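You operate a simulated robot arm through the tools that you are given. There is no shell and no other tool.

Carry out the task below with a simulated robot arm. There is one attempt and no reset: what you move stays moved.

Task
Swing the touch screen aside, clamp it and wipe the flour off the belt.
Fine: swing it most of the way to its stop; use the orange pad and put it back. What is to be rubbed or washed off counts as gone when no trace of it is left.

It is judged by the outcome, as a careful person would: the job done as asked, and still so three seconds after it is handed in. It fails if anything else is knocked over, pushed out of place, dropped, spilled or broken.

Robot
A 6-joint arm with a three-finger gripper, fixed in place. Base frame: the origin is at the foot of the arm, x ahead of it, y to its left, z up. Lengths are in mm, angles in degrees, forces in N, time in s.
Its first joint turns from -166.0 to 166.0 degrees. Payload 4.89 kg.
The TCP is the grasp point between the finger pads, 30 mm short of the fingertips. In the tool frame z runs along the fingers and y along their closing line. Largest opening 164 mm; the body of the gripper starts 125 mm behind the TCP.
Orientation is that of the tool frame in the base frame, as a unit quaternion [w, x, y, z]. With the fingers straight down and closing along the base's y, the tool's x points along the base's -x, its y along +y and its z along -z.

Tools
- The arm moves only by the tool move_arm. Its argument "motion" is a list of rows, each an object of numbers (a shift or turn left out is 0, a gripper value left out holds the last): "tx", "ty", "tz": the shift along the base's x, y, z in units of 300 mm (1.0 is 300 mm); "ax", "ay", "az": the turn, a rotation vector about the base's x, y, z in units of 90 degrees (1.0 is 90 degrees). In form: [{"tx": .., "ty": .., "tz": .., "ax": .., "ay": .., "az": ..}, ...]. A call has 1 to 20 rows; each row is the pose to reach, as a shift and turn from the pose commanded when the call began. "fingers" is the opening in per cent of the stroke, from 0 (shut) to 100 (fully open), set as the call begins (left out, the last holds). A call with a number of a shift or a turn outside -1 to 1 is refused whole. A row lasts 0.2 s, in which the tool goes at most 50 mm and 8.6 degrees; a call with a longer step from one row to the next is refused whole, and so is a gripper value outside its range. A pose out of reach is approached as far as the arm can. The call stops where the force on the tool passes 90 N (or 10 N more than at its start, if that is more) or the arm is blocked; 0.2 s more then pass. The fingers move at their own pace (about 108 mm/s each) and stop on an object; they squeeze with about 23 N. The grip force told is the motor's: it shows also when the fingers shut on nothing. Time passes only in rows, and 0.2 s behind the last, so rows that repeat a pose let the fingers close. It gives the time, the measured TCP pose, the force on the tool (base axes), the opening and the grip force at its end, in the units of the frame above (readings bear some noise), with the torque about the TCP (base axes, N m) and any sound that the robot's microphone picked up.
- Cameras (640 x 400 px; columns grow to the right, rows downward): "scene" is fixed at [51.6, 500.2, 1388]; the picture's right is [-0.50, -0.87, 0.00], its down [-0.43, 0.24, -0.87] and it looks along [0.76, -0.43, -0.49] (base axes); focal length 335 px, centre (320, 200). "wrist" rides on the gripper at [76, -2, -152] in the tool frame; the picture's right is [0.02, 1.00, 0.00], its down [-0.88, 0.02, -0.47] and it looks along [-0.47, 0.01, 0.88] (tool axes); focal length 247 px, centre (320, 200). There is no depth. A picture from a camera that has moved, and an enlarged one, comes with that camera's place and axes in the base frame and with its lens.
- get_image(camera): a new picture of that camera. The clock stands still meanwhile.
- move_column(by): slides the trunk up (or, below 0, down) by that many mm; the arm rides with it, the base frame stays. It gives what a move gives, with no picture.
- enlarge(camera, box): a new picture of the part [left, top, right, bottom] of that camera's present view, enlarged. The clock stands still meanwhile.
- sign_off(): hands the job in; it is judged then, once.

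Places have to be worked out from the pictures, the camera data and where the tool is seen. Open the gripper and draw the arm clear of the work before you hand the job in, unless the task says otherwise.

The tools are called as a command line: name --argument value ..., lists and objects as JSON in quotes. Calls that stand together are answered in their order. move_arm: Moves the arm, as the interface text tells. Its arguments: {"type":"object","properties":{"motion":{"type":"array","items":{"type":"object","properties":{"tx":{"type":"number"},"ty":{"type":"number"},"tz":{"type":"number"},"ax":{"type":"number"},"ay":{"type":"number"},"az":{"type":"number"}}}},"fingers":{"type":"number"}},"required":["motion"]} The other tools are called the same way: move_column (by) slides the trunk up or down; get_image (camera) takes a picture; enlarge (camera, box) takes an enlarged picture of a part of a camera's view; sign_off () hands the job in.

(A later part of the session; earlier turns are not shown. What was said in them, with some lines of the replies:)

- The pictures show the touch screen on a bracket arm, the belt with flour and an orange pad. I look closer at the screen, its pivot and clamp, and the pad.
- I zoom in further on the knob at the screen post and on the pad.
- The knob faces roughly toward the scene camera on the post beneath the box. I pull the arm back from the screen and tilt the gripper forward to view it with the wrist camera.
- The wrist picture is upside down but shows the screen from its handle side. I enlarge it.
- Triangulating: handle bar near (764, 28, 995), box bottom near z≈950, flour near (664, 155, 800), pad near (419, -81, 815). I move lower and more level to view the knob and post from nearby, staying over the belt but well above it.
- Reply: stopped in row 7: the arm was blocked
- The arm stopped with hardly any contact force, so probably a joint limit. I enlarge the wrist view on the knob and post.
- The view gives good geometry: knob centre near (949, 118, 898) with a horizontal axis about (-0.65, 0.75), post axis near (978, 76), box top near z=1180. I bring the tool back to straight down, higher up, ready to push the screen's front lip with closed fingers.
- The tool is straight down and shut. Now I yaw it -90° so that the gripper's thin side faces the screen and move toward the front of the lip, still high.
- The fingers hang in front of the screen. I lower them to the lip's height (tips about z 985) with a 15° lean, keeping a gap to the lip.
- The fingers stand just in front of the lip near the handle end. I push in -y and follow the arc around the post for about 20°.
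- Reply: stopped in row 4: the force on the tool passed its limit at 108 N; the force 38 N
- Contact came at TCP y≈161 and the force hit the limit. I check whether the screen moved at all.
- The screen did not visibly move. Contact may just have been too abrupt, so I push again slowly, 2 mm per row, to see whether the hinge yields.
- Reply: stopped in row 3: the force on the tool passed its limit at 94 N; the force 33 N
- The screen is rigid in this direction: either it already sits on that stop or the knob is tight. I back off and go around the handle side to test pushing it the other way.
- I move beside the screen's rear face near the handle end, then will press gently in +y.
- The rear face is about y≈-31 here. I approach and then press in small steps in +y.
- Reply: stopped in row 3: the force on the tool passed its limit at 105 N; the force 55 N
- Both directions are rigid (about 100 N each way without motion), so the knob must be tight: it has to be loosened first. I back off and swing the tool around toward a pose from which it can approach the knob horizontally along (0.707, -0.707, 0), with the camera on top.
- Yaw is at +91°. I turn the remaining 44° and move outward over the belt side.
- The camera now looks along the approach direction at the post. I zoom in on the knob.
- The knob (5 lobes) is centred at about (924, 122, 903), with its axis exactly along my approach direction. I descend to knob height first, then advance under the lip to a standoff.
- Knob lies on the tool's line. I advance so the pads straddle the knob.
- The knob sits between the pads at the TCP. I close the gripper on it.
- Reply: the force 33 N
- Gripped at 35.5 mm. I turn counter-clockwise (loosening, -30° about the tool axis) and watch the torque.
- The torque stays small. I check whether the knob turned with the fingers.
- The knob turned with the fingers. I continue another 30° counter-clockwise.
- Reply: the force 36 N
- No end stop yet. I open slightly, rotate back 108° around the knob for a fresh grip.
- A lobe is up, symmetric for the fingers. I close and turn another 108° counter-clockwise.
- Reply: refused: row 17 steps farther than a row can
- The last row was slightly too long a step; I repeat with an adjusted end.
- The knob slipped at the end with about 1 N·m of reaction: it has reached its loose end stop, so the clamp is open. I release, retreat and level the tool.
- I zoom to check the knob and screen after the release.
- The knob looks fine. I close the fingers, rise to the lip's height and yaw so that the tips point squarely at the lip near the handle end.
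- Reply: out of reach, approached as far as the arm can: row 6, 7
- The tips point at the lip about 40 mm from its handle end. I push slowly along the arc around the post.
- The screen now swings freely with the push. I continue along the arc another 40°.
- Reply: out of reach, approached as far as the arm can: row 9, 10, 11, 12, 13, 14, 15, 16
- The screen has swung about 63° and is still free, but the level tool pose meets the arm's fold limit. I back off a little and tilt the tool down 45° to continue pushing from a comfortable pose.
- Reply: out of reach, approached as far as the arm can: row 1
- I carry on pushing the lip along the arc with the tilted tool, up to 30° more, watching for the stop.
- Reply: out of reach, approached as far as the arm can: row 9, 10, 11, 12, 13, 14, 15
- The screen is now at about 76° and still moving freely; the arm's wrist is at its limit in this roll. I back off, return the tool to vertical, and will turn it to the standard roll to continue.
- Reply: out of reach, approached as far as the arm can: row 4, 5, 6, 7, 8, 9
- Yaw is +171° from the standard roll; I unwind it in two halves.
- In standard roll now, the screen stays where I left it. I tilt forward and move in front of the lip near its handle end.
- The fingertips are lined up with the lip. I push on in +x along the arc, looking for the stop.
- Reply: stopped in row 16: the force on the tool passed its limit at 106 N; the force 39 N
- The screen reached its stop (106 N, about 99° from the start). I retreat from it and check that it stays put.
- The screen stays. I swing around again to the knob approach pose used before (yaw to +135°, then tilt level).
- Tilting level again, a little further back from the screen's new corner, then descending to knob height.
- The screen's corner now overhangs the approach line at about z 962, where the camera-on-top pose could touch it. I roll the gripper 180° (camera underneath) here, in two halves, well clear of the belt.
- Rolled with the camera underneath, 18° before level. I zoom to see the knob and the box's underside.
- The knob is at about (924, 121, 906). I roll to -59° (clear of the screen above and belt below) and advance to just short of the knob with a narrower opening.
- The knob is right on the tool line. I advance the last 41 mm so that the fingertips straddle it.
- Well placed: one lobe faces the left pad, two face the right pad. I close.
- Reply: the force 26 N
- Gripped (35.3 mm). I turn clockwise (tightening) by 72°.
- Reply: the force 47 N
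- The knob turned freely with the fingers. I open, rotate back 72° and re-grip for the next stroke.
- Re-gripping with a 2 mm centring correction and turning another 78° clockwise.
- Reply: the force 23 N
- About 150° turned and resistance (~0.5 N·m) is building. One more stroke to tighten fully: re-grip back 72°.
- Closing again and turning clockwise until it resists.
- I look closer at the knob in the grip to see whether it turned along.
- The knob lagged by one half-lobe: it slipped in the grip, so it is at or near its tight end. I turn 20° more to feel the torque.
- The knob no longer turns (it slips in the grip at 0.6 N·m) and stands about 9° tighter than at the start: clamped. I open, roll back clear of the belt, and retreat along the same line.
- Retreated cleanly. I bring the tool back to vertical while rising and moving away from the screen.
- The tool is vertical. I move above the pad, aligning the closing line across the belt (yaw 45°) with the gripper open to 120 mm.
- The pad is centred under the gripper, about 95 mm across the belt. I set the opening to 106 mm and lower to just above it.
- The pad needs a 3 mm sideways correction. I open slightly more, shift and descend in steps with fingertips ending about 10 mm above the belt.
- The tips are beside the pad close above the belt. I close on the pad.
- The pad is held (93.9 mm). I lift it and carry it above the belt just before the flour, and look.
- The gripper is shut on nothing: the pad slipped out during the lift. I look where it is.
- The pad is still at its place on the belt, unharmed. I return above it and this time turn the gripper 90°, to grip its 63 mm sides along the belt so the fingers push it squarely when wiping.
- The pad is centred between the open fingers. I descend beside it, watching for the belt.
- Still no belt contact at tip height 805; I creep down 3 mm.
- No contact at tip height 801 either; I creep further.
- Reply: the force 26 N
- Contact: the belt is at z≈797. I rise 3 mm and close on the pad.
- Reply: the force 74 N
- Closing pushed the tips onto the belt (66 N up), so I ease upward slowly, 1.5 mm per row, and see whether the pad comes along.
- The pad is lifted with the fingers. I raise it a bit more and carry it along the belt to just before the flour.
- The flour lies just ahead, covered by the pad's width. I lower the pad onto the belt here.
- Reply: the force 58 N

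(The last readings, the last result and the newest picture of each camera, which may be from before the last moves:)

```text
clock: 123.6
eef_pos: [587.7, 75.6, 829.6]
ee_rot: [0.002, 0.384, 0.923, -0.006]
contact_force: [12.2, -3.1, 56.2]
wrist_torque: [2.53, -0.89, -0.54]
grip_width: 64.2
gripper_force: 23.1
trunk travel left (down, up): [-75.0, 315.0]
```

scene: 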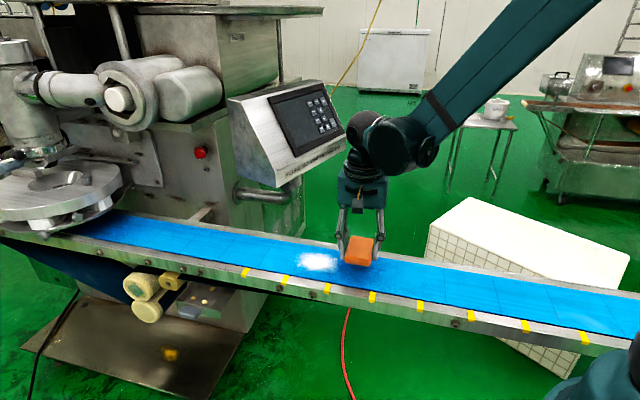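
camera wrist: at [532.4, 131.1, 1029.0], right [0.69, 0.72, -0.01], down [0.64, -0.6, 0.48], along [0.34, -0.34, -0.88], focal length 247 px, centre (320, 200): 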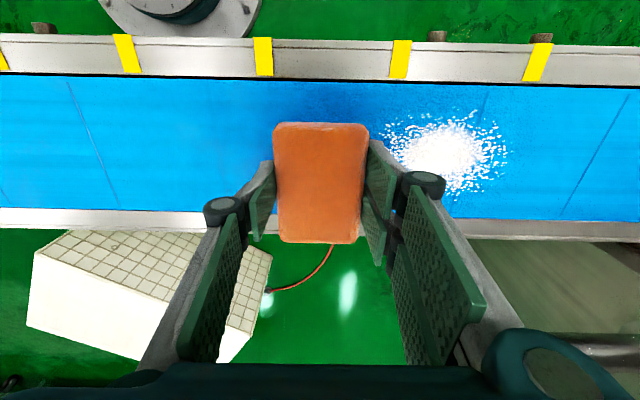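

It presses 56 N; I ease up 2 mm and wipe slowly forward along the belt through the flour.

move_arm --motion '[{"tz": 0.007}, {"tx": 0.025, "ty": 0.025, "tz": 0.007}, {"tx": 0.05, "ty": 0.05, "tz": 0.007}, {"tx": 0.08, "ty": 0.08, "tz": 0.007}, {"tx": 0.11, "ty": 0.11, "tz": 0.007}, {"tx": 0.14, "ty": 0.14, "tz": 0.007}]'

get_image --camera "wrist"

get_image --camera "scene"

```text
clock: 125.0
eef_pos: [630.2, 118.8, 829.1]
ee_rot: [0.0, 0.384, 0.924, -0.007]
contact_force: [-0.9, -0.4, 0.3]
wrist_torque: [0.02, -0.02, 0.01]
grip_width: 64.2
gripper_force: 22.9
trunk travel left (down, up): [-75.0, 315.0]
```

```text
taken
camera wrist: at [576.9, 173.1, 983.2], right [0.69, 0.72, -0.01], down [0.64, -0.6, 0.48], along [0.34, -0.34, -0.88], focal length 247 px, centre (320, 200)
```

wrist: 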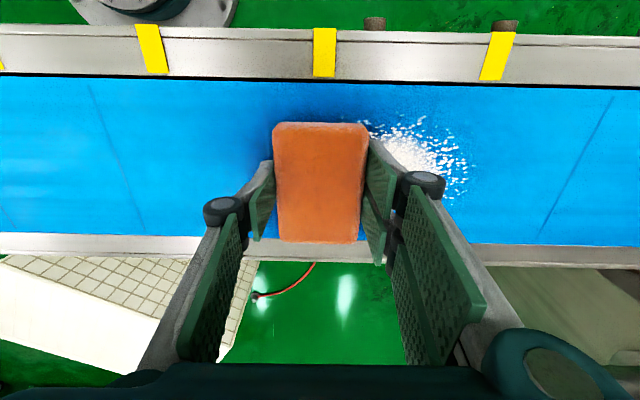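

```text
taken
```

scene: 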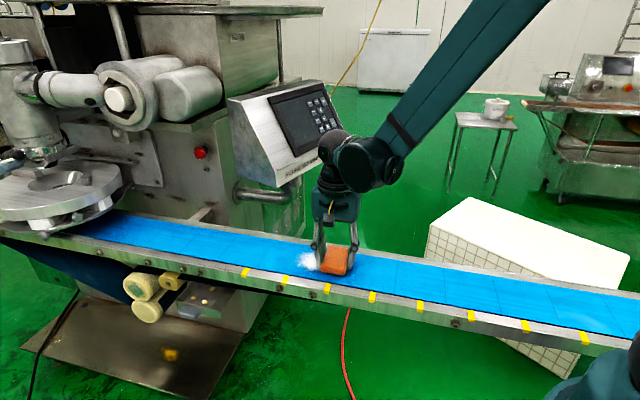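

Force is nearly zero, so I press about 2 mm more and continue the stroke across the rest of the flour.

move_arm --motion '[{"tz": -0.006}, {"tx": 0.03, "ty": 0.03, "tz": -0.006}, {"tx": 0.06, "ty": 0.06, "tz": -0.006}, {"tx": 0.09, "ty": 0.09, "tz": -0.006}, {"tx": 0.12, "ty": 0.12, "tz": -0.006}, {"tx": 0.15, "ty": 0.15, "tz": -0.006}, {"tx": 0.18, "ty": 0.18, "tz": -0.006}, {"tx": 0.21, "ty": 0.21, "tz": -0.006}, {"tx": 0.24, "ty": 0.24, "tz": -0.006}, {"tx": 0.265, "ty": 0.265, "tz": -0.006}]'

get_image --camera "wrist"

enlarge --camera "scene" --box '[240, 200, 400, 310]'

```text
clock: 127.2
eef_pos: [709.3, 197.5, 831.1]
ee_rot: [0.001, 0.383, 0.924, -0.007]
contact_force: [-16.0, -18.8, 31.0]
wrist_torque: [0.95, 0.22, 0.58]
grip_width: 64.4
gripper_force: 23.3
trunk travel left (down, up): [-75.0, 315.0]
```

```text
taken
camera wrist: at [656.0, 251.6, 982.2], right [0.69, 0.72, -0.01], down [0.64, -0.6, 0.48], along [0.34, -0.34, -0.88], focal length 247 px, centre (320, 200)
```

wrist: 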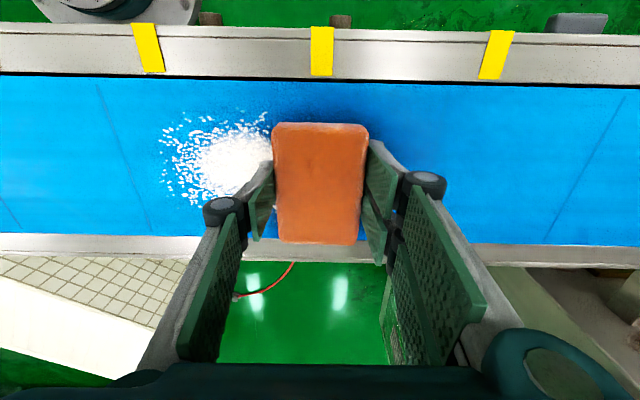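

```text
3.64 times, centred on (320, 255) of scene
camera zoom: at [51.6, 500.2, 1388.0], right [-0.5, -0.87, 0.0], down [-0.43, 0.24, -0.87], along [0.76, -0.43, -0.49], focal length 1219 px, centre (320, 0)
```

zoom: 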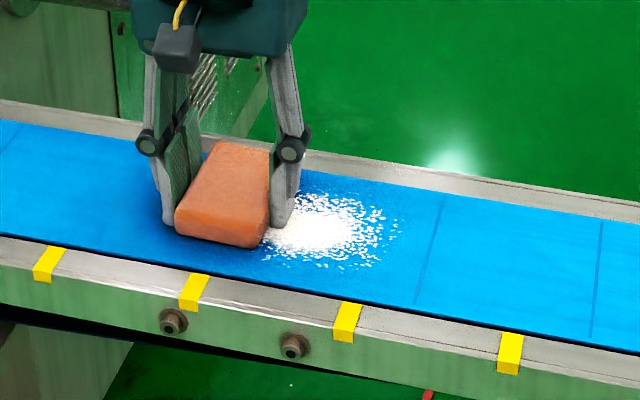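

The flour is still there: the fingertips probably carried the load instead of the pad. I set the pad free here, rise 7 mm and re-grip it higher so that the pad itself presses.

move_arm --fingers 50 --motion '[{"tz": 0}, {"tz": 0}, {"tz": 0.01}, {"tz": 0.02}]'

move_arm --fingers 0 --motion '[{"tz": 0}, {"tz": 0}, {"tz": 0}, {"tz": 0}]'

get_image --camera "wrist"

enlarge --camera "scene" --box '[240, 200, 400, 310]'

```text
clock: 128.2
eef_pos: [709.5, 198.4, 833.4]
ee_rot: [0.0, 0.384, 0.923, -0.008]
contact_force: [0.5, 0.8, -0.2]
wrist_torque: [0.02, 0.03, -0.03]
grip_width: 81.8
gripper_force: 0.1
trunk travel left (down, up): [-75.0, 315.0]
```

```text
clock: 129.2
eef_pos: [709.6, 198.0, 834.5]
ee_rot: [0.001, 0.383, 0.924, -0.008]
contact_force: [0.9, 0.4, 1.8]
wrist_torque: [-0.05, 0.06, 0.01]
grip_width: 63.9
gripper_force: 23.2
trunk travel left (down, up): [-75.0, 315.0]
```

```text
taken
camera wrist: at [656.4, 252.2, 987.2], right [0.69, 0.72, -0.01], down [0.64, -0.6, 0.48], along [0.34, -0.34, -0.88], focal length 247 px, centre (320, 200)
```

wrist: 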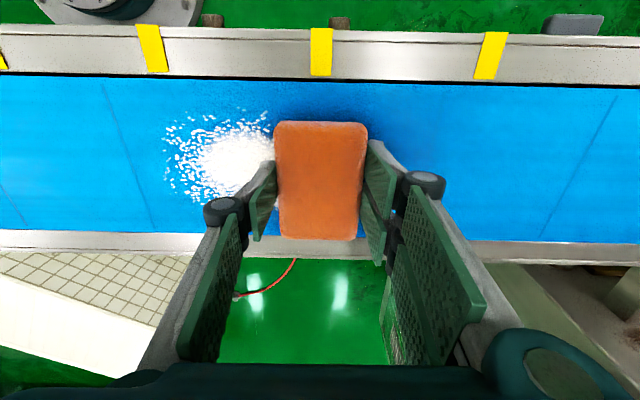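

```text
3.64 times, centred on (320, 255) of scene
camera zoom: at [51.6, 500.2, 1388.0], right [-0.5, -0.87, 0.0], down [-0.43, 0.24, -0.87], along [0.76, -0.43, -0.49], focal length 1219 px, centre (320, 0)
```

zoom: 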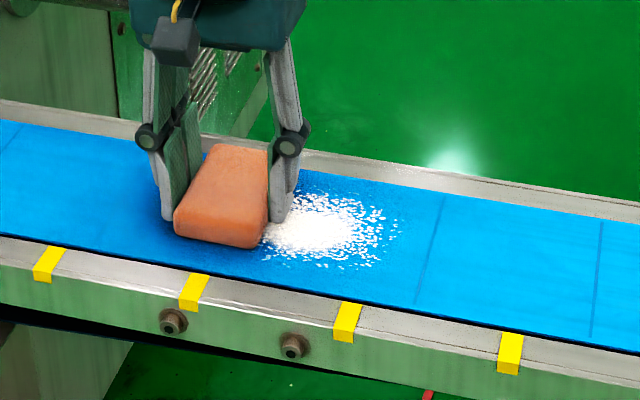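

Gripped 5 mm higher without load. I press down slightly and read the force.

move_arm --motion '[{"tz": -0.004}, {"tz": -0.007}]'

```text
clock: 129.8
eef_pos: [709.7, 197.6, 835.7]
ee_rot: [0.001, 0.384, 0.923, -0.008]
contact_force: [3.3, 2.7, 28.0]
wrist_torque: [0.2, -0.24, -0.01]
grip_width: 64.0
gripper_force: 22.9
trunk travel left (down, up): [-75.0, 315.0]
```

28 N on the pad, evenly. I wipe back through the flour.

move_arm --motion '[{"tx": -0.03, "ty": -0.03}, {"tx": -0.065, "ty": -0.065}, {"tx": -0.1, "ty": -0.1}, {"tx": -0.135, "ty": -0.135}, {"tx": -0.17, "ty": -0.17}, {"tx": -0.205, "ty": -0.205}, {"tx": -0.24, "ty": -0.24}, {"tx": -0.275, "ty": -0.275}, {"tx": -0.31, "ty": -0.31}, {"tx": -0.345, "ty": -0.345}, {"tx": -0.38, "ty": -0.38}, {"tx": -0.41, "ty": -0.41}, {"tx": -0.43, "ty": -0.43}]'

get_image --camera "wrist"

enlarge --camera "scene" --box '[240, 200, 400, 310]'

```text
clock: 132.6
eef_pos: [579.2, 66.5, 834.3]
ee_rot: [0.0, 0.384, 0.923, -0.008]
contact_force: [0.4, 0.1, 0.4]
wrist_torque: [-0.04, 0.0, 0.01]
grip_width: 64.0
gripper_force: 23.5
trunk travel left (down, up): [-75.0, 315.0]
```

```text
taken
camera wrist: at [527.2, 122.0, 987.1], right [0.69, 0.72, -0.01], down [0.64, -0.6, 0.48], along [0.34, -0.34, -0.88], focal length 247 px, centre (320, 200)
```

wrist: 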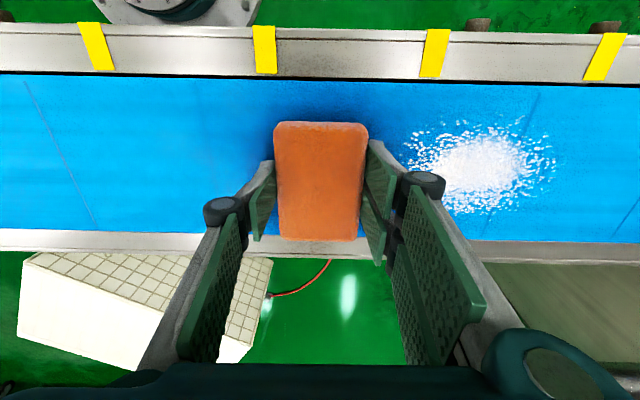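

```text
3.64 times, centred on (320, 255) of scene
camera zoom: at [51.6, 500.2, 1388.0], right [-0.5, -0.87, 0.0], down [-0.43, 0.24, -0.87], along [0.76, -0.43, -0.49], focal length 1219 px, centre (320, 0)
```

zoom: 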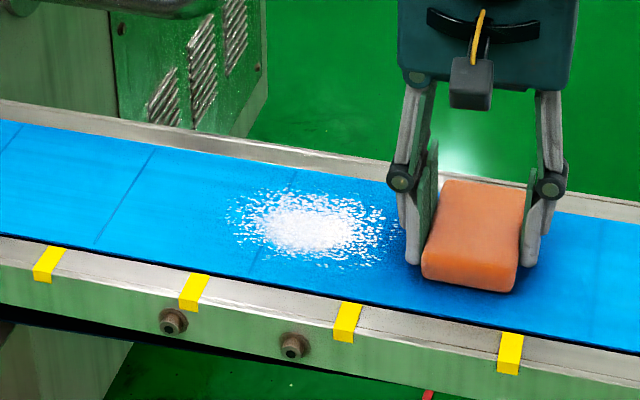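

The flour has thinned but contact was lost toward this end. I press 3 mm more and read the force.

move_arm --motion '[{"tz": -0.005}, {"tz": -0.01}]'

```text
clock: 133.2
eef_pos: [580.3, 66.6, 831.2]
ee_rot: [0.001, 0.384, 0.923, -0.007]
contact_force: [3.8, 2.0, 28.8]
wrist_torque: [0.19, -0.25, -0.02]
grip_width: 64.3
gripper_force: 22.8
trunk travel left (down, up): [-75.0, 315.0]
```

The belt rises about 4.5 mm along the stroke, so I add that slope. Now a forward-and-back wipe keeping about 28 N.

move_arm --motion '[{"tx": 0.044, "ty": 0.044, "tz": 0.0015}, {"tx": 0.088, "ty": 0.088, "tz": 0.003}, {"tx": 0.132, "ty": 0.132, "tz": 0.0045}, {"tx": 0.176, "ty": 0.176, "tz": 0.006}, {"tx": 0.22, "ty": 0.22, "tz": 0.0075}, {"tx": 0.264, "ty": 0.264, "tz": 0.009}, {"tx": 0.308, "ty": 0.308, "tz": 0.0105}, {"tx": 0.352, "ty": 0.352, "tz": 0.012}, {"tx": 0.396, "ty": 0.396, "tz": 0.0135}, {"tx": 0.434, "ty": 0.434, "tz": 0.015}, {"tx": 0.396, "ty": 0.396, "tz": 0.0135}, {"tx": 0.352, "ty": 0.352, "tz": 0.012}, {"tx": 0.308, "ty": 0.308, "tz": 0.0105}, {"tx": 0.264, "ty": 0.264, "tz": 0.009}, {"tx": 0.22, "ty": 0.22, "tz": 0.0075}, {"tx": 0.176, "ty": 0.176, "tz": 0.006}, {"tx": 0.132, "ty": 0.132, "tz": 0.0045}, {"tx": 0.088, "ty": 0.088, "tz": 0.003}, {"tx": 0.044, "ty": 0.044, "tz": 0.0015}, {"tx": 0, "ty": 0, "tz": 0}]'

get_image --camera "wrist"

enlarge --camera "scene" --box '[240, 200, 400, 310]'

```text
clock: 137.4
eef_pos: [580.6, 69.8, 832.3]
ee_rot: [0.0, 0.384, 0.923, -0.008]
contact_force: [1.1, 0.0, -1.7]
wrist_torque: [-0.06, 0.12, 0.02]
grip_width: 64.2
gripper_force: 23.6
trunk travel left (down, up): [-75.0, 315.0]
```

```text
taken
camera wrist: at [526.9, 124.3, 984.5], right [0.69, 0.72, -0.01], down [0.64, -0.6, 0.48], along [0.34, -0.34, -0.88], focal length 247 px, centre (320, 200)
```

wrist: 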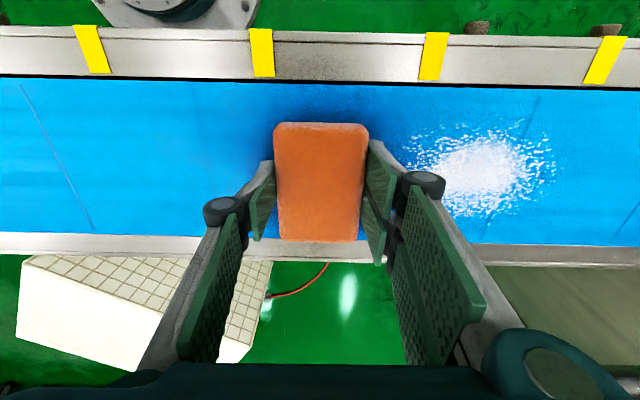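

```text
3.64 times, centred on (320, 255) of scene
camera zoom: at [51.6, 500.2, 1388.0], right [-0.5, -0.87, 0.0], down [-0.43, 0.24, -0.87], along [0.76, -0.43, -0.49], focal length 1219 px, centre (320, 0)
```

zoom: 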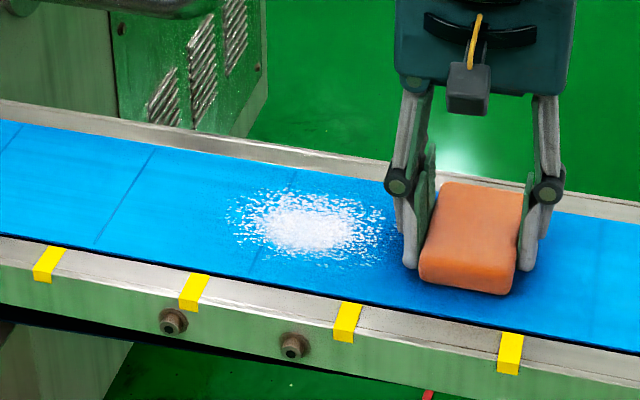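

Contact was lost again: the pad slips upward between the fingers when pressed hard. I re-grip it a few mm higher, then use a steady slight lowering during strokes so that it stays pressed.

move_arm --fingers 50 --motion '[{"tz": -0.003}, {"tz": -0.003}, {"tz": 0.007}, {"tz": 0.017}]'

move_arm --fingers 0 --motion '[{"tz": 0}, {"tz": 0}, {"tz": 0}, {"tz": -0.003}]'

enlarge --camera "scene" --box '[270, 220, 380, 300]'

```text
clock: 138.4
eef_pos: [580.7, 69.3, 837.3]
ee_rot: [0.0, 0.384, 0.923, -0.008]
contact_force: [-0.1, -0.5, 0.6]
wrist_torque: [-0.01, -0.02, 0.01]
grip_width: 82.1
gripper_force: 0.1
trunk travel left (down, up): [-75.0, 315.0]
```

```text
clock: 139.4
eef_pos: [580.8, 69.6, 836.5]
ee_rot: [0.001, 0.383, 0.924, -0.006]
contact_force: [0.8, 2.0, 18.5]
wrist_torque: [0.0, 0.01, 0.0]
grip_width: 63.9
gripper_force: 23.5
trunk travel left (down, up): [-75.0, 315.0]
```

```text
5.00 times, centred on (325, 260) of scene
camera zoom: at [51.6, 500.2, 1388.0], right [-0.5, -0.87, 0.0], down [-0.43, 0.24, -0.87], along [0.76, -0.43, -0.49], focal length 1676 px, centre (295, -100)
```

zoom: 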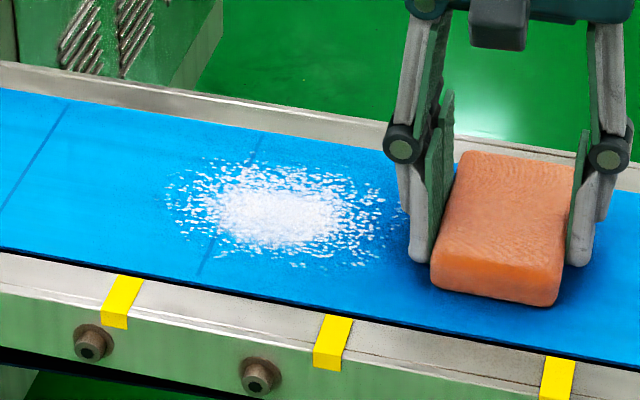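

18 N on the pad. Forward-and-back stroke with gentle continued lowering.

move_arm --motion '[{"tx": 0.044, "ty": 0.044, "tz": -0.0003}, {"tx": 0.088, "ty": 0.088, "tz": -0.0006}, {"tx": 0.132, "ty": 0.132, "tz": -0.0009}, {"tx": 0.176, "ty": 0.176, "tz": -0.0012}, {"tx": 0.22, "ty": 0.22, "tz": -0.0015}, {"tx": 0.264, "ty": 0.264, "tz": -0.0018}, {"tx": 0.308, "ty": 0.308, "tz": -0.0021}, {"tx": 0.352, "ty": 0.352, "tz": -0.0024}, {"tx": 0.396, "ty": 0.396, "tz": -0.0027}, {"tx": 0.434, "ty": 0.434, "tz": -0.003}]'

enlarge --camera "scene" --box '[270, 220, 380, 300]'

```text
clock: 141.6
eef_pos: [709.8, 199.0, 832.8]
ee_rot: [0.001, 0.383, 0.924, -0.007]
contact_force: [-7.9, -8.4, 20.5]
wrist_torque: [-0.4, 0.38, -0.01]
grip_width: 64.1
gripper_force: 23.0
trunk travel left (down, up): [-75.0, 315.0]
```

```text
5.00 times, centred on (325, 260) of scene
camera zoom: at [51.6, 500.2, 1388.0], right [-0.5, -0.87, 0.0], down [-0.43, 0.24, -0.87], along [0.76, -0.43, -0.49], focal length 1676 px, centre (295, -100)
```

zoom: 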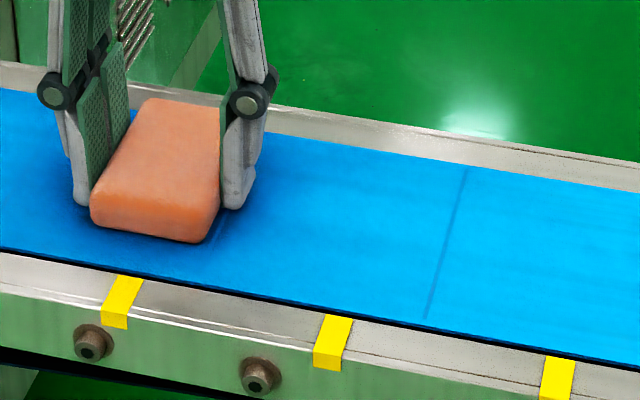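

With steady contact the flour wiped off completely along this stroke. I check for residue with the wrist camera before a return stroke.

get_image --camera "wrist"

enlarge --camera "wrist" --box '[100, 70, 320, 240]'

```text
taken
camera wrist: at [656.9, 253.8, 986.0], right [0.69, 0.72, -0.01], down [0.64, -0.6, 0.48], along [0.34, -0.34, -0.88], focal length 247 px, centre (320, 200)
```

wrist: 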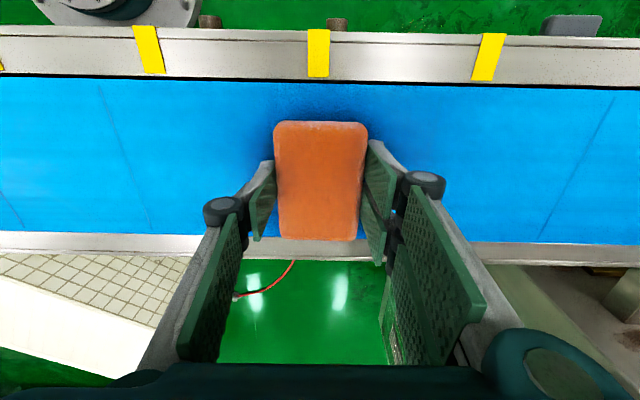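

```text
2.35 times, centred on (210, 155) of wrist
camera zoom: at [656.9, 253.8, 986.0], right [0.69, 0.72, -0.01], down [0.64, -0.6, 0.48], along [0.34, -0.34, -0.88], focal length 581 px, centre (579, 306)
```

zoom: 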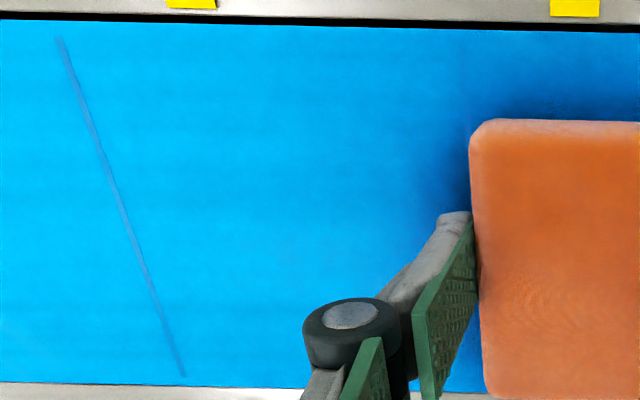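

Clean. I do one return stroke, a few mm nearer the belt's near edge, to be sure no trace is left anywhere.

move_arm --motion '[{"tx": -0.02, "ty": -0.02, "tz": -0.001}, {"tx": -0.067, "ty": -0.047, "tz": -0.0015}, {"tx": -0.114, "ty": -0.086, "tz": -0.002}, {"tx": -0.16, "ty": -0.13, "tz": -0.0025}, {"tx": -0.205, "ty": -0.173, "tz": -0.003}, {"tx": -0.249, "ty": -0.217, "tz": -0.0035}, {"tx": -0.293, "ty": -0.261, "tz": -0.004}, {"tx": -0.337, "ty": -0.305, "tz": -0.0045}, {"tx": -0.381, "ty": -0.349, "tz": -0.005}, {"tx": -0.425, "ty": -0.393, "tz": -0.0055}]'

get_image --camera "wrist"

enlarge --camera "scene" --box '[250, 220, 370, 300]'

enlarge --camera "wrist" --box '[360, 70, 600, 240]'

```text
clock: 143.8
eef_pos: [582.9, 81.0, 832.9]
ee_rot: [0.0, 0.384, 0.923, -0.009]
contact_force: [7.2, 8.1, 28.3]
wrist_torque: [0.38, -0.36, 0.02]
grip_width: 64.3
gripper_force: 22.9
trunk travel left (down, up): [-75.0, 315.0]
```

```text
taken
camera wrist: at [529.4, 135.6, 985.2], right [0.69, 0.72, -0.01], down [0.64, -0.6, 0.48], along [0.34, -0.34, -0.88], focal length 247 px, centre (320, 200)
```

wrist: 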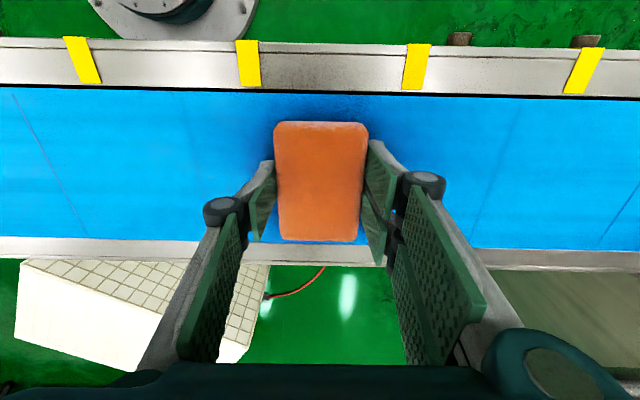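

```text
5.00 times, centred on (310, 260) of scene
camera zoom: at [51.6, 500.2, 1388.0], right [-0.5, -0.87, 0.0], down [-0.43, 0.24, -0.87], along [0.76, -0.43, -0.49], focal length 1676 px, centre (370, -100)
```

zoom: 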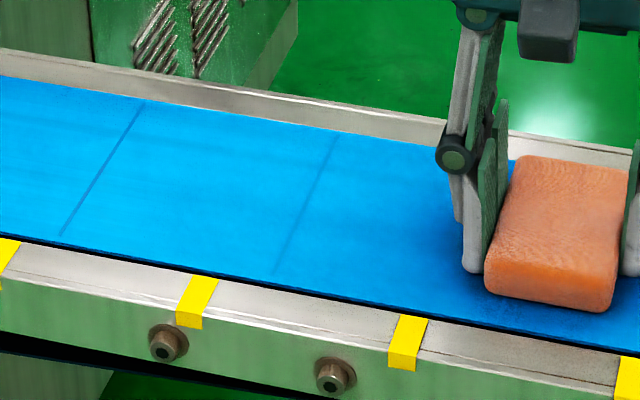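

```text
2.35 times, centred on (480, 155) of wrist
camera zoom: at [529.4, 135.6, 985.2], right [0.69, 0.72, -0.01], down [0.64, -0.6, 0.48], along [0.34, -0.34, -0.88], focal length 581 px, centre (-56, 306)
```

zoom: 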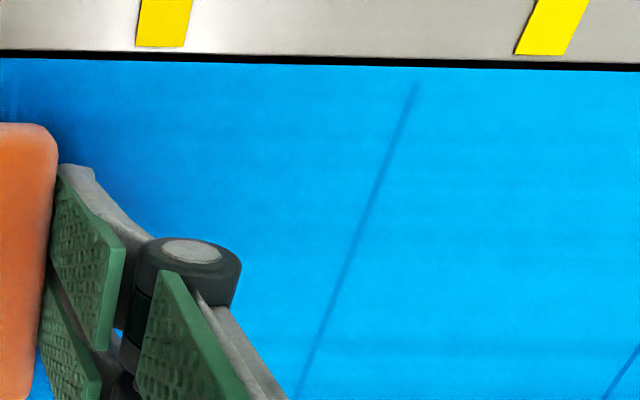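

The belt is clean. I lift the pad slowly and carry it back toward its original place.

move_arm --motion '[{"tz": 0.007}, {"tz": 0.015}, {"tz": 0.025}, {"tz": 0.04}, {"tz": 0.07}, {"tz": 0.12}, {"tz": 0.15}]'

enlarge --camera "scene" --box '[280, 200, 420, 310]'

```text
clock: 145.4
eef_pos: [584.9, 80.0, 878.7]
ee_rot: [0.0, 0.383, 0.924, -0.008]
contact_force: [0.0, -0.5, -0.7]
wrist_torque: [-0.01, 0.01, 0.0]
grip_width: 64.1
gripper_force: 22.4
trunk travel left (down, up): [-75.0, 315.0]
```

```text
3.64 times, centred on (350, 255) of scene
camera zoom: at [51.6, 500.2, 1388.0], right [-0.5, -0.87, 0.0], down [-0.43, 0.24, -0.87], along [0.76, -0.43, -0.49], focal length 1219 px, centre (211, 0)
```

zoom: 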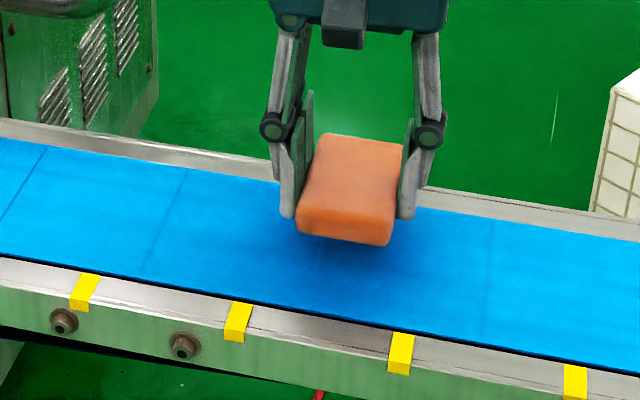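

The pad is held securely. I carry it above its original spot (with a 4 mm correction for the earlier nudge).

move_arm --motion '[{"tx": -0.03, "ty": -0.03}, {"tx": -0.09, "ty": -0.095}, {"tx": -0.17, "ty": -0.178}, {"tx": -0.25, "ty": -0.262}, {"tx": -0.33, "ty": -0.346}, {"tx": -0.41, "ty": -0.43}, {"tx": -0.48, "ty": -0.504}, {"tx": -0.53, "ty": -0.556}, {"tx": -0.548, "ty": -0.575}, {"tx": -0.548, "ty": -0.575, "tz": -0.06}, {"tx": -0.548, "ty": -0.575, "tz": -0.12}, {"tx": -0.548, "ty": -0.575, "tz": -0.135}]'

enlarge --camera "scene" --box '[420, 250, 500, 310]'

get_image --camera "wrist"

```text
clock: 148.0
eef_pos: [417.6, -92.7, 835.9]
ee_rot: [0.0, 0.383, 0.924, -0.008]
contact_force: [-1.2, -0.3, -0.5]
wrist_torque: [-0.02, -0.06, 0.0]
grip_width: 64.0
gripper_force: 23.2
trunk travel left (down, up): [-75.0, 315.0]
```

```text
6.67 times, centred on (460, 280) of scene
camera zoom: at [51.6, 500.2, 1388.0], right [-0.5, -0.87, 0.0], down [-0.43, 0.24, -0.87], along [0.76, -0.43, -0.49], focal length 2234 px, centre (-613, -333)
```

zoom: 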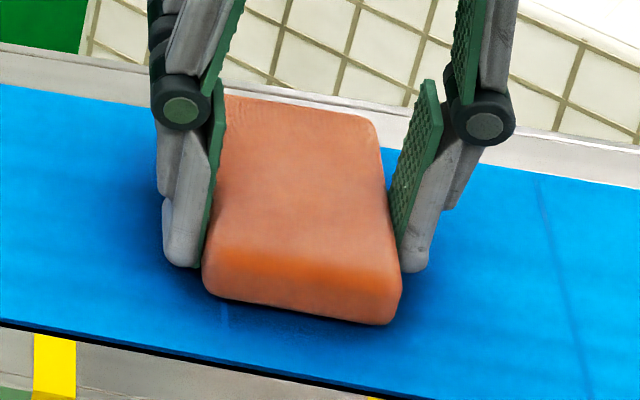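

```text
taken
camera wrist: at [363.7, -38.1, 988.1], right [0.69, 0.72, -0.01], down [0.64, -0.6, 0.48], along [0.34, -0.34, -0.88], focal length 247 px, centre (320, 200)
```

wrist: 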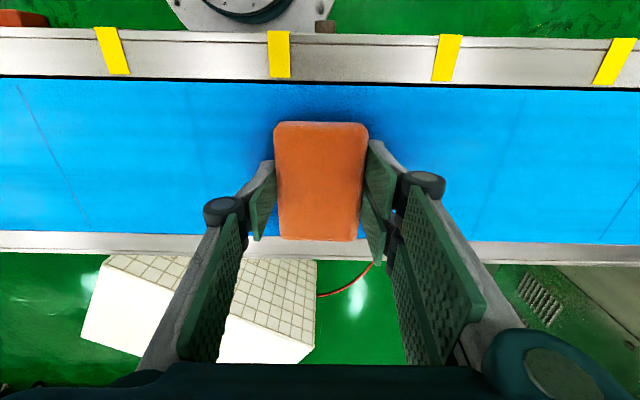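

Compared with the first picture the pad is about 4 mm off along the belt; I correct that and creep down to the belt.

move_arm --motion '[{"tx": 0.008, "ty": 0.012}, {"tx": 0.008, "ty": 0.012, "tz": -0.006}, {"tx": 0.008, "ty": 0.012, "tz": -0.012}]'

```text
clock: 148.8
eef_pos: [419.4, -88.0, 833.5]
ee_rot: [0.0, 0.383, 0.924, -0.008]
contact_force: [0.1, -0.6, 4.0]
wrist_torque: [0.08, -0.07, -0.01]
grip_width: 64.1
gripper_force: 23.1
trunk travel left (down, up): [-75.0, 315.0]
```

It touches the belt (4 N). I release and rise.

move_arm --fingers 50 --motion '[{"tz": -0.001}, {"tz": -0.001}, {"tz": 0.0}, {"tz": 0.03}, {"tz": 0.1}, {"tz": 0.22}, {"tz": 0.35}, {"tz": 0.48}, {"tz": 0.6}]'

get_image --camera "scene"

enlarge --camera "scene" --box '[420, 250, 500, 310]'

get_image --camera "wrist"

```text
clock: 150.8
eef_pos: [420.9, -86.4, 1014.2]
ee_rot: [0.0, 0.384, 0.923, -0.007]
contact_force: [1.2, -1.2, -0.6]
wrist_torque: [0.01, 0.18, -0.04]
grip_width: 81.9
gripper_force: 0.0
trunk travel left (down, up): [-75.0, 315.0]
```

```text
taken
```

scene: 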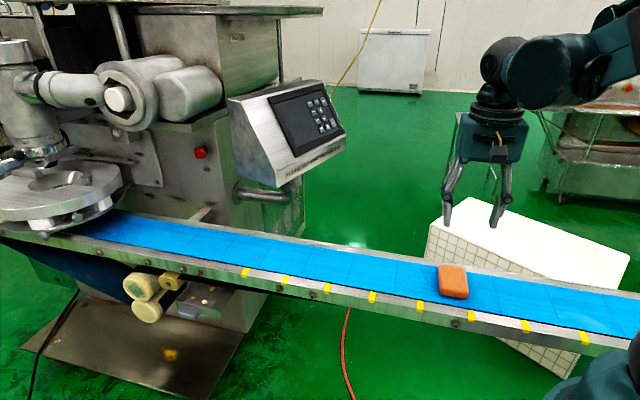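

```text
6.67 times, centred on (460, 280) of scene
camera zoom: at [51.6, 500.2, 1388.0], right [-0.5, -0.87, 0.0], down [-0.43, 0.24, -0.87], along [0.76, -0.43, -0.49], focal length 2234 px, centre (-613, -333)
```

zoom: 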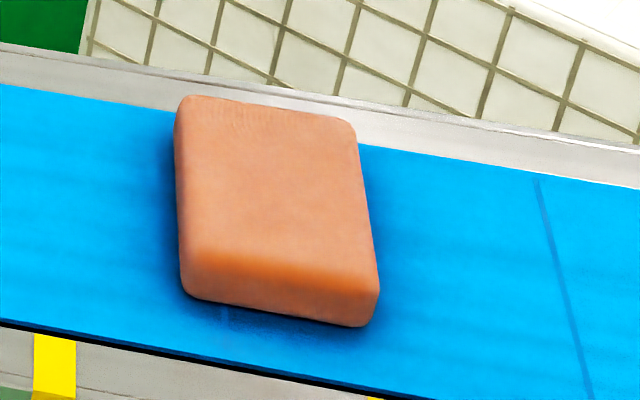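

```text
taken
camera wrist: at [366.9, -32.1, 1167.1], right [0.69, 0.72, -0.01], down [0.64, -0.6, 0.48], along [0.34, -0.34, -0.88], focal length 247 px, centre (320, 200)
```

wrist: 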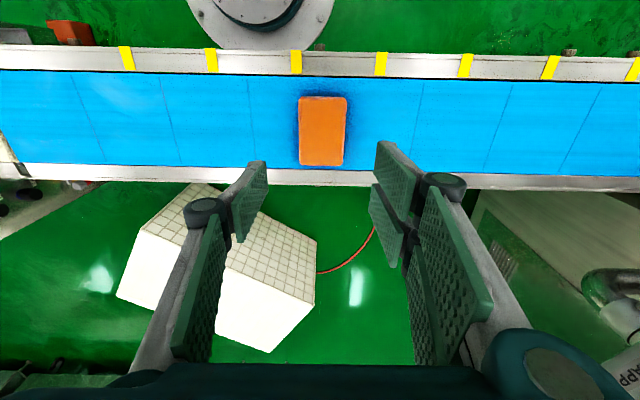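

The pad is back in its place within a few mm. I verify the belt and the screen once more up close.

enlarge --camera "scene" --box '[250, 225, 390, 305]'

enlarge --camera "scene" --box '[210, 70, 370, 220]'

enlarge --camera "wrist" --box '[440, 70, 640, 190]'

```text
4.57 times, centred on (320, 265) of scene
camera zoom: at [51.6, 500.2, 1388.0], right [-0.5, -0.87, 0.0], down [-0.43, 0.24, -0.87], along [0.76, -0.43, -0.49], focal length 1532 px, centre (320, -97)
```

zoom: 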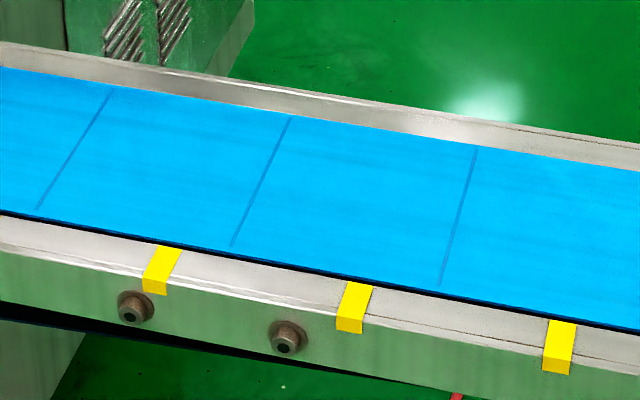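

```text
2.67 times, centred on (290, 145) of scene
camera zoom: at [51.6, 500.2, 1388.0], right [-0.5, -0.87, 0.0], down [-0.43, 0.24, -0.87], along [0.76, -0.43, -0.49], focal length 894 px, centre (400, 347)
```

zoom: 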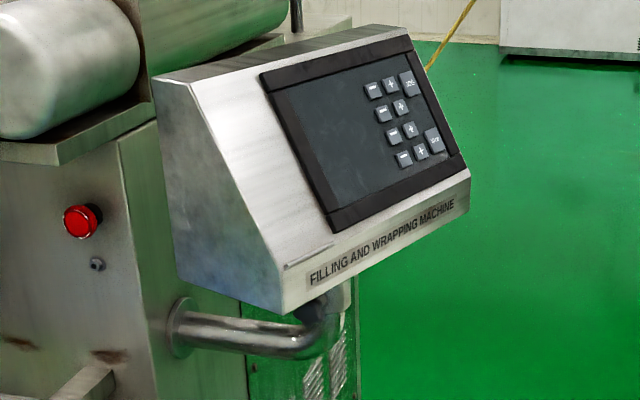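

```text
3.20 times, centred on (540, 130) of wrist
camera zoom: at [366.9, -32.1, 1167.1], right [0.69, 0.72, -0.01], down [0.64, -0.6, 0.48], along [0.34, -0.34, -0.88], focal length 790 px, centre (-384, 424)
```

zoom: 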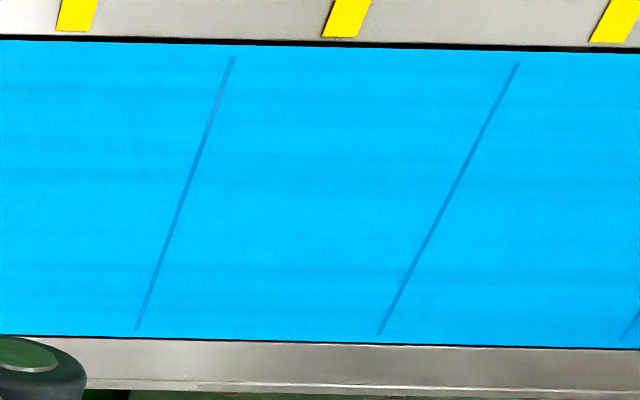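

The belt is spotless, the screen stands at its stop with the knob tight, and the pad is back. I open the gripper fully and draw the arm up and clear.

move_arm --fingers 100 --motion '[{"tz": 0.12}, {"tz": 0.26}, {"tz": 0.4, "ty": -0.05}, {"tz": 0.52, "ty": -0.12}, {"tz": 0.55, "ty": -0.2}, {"tz": 0.55, "ty": -0.2}]'

get_image --camera "scene"

```text
clock: 152.2
eef_pos: [424.2, -147.2, 1179.2]
ee_rot: [0.001, 0.383, 0.924, -0.008]
contact_force: [1.2, 1.5, 0.2]
wrist_torque: [0.0, -0.01, -0.01]
grip_width: 164.0
gripper_force: 0.1
trunk travel left (down, up): [-75.0, 315.0]
```

```text
taken
```

scene: 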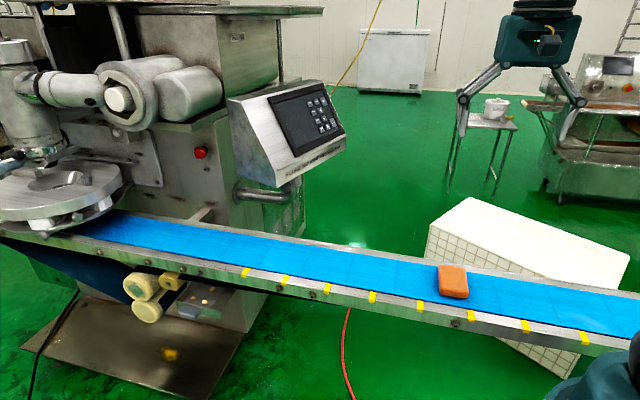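

Everything is in order: screen aside and clamped, belt clean, pad back, arm clear with the gripper open. I hand the job in.

sign_off

```text
The job is handed in.
```

The screen is swung aside and clamped, the flour is off the belt, and the orange pad is back. The job is handed in.

- **Screen:** It was clamped at the start and did not move when I pushed it from either side, so I loosened the knob first. I then swung it about 99° until it came up against its stop. I tightened the knob until it would not turn any further. I did not push on the screen afterwards to test the clamp. It stayed where I left it in every later picture.
- **Belt:** The first strokes only thinned the flour because the pad was not pressing steadily. After I re-gripped the pad higher, one stroke with steady pressure cleared it, and a return stroke went over the area again. Close-up pictures show no trace left.
- **Pad:** It slipped out of the grip on the first lift but stayed on the belt. It is back within about 4 mm of where it was.

The gripper is open and the arm is clear of the work.
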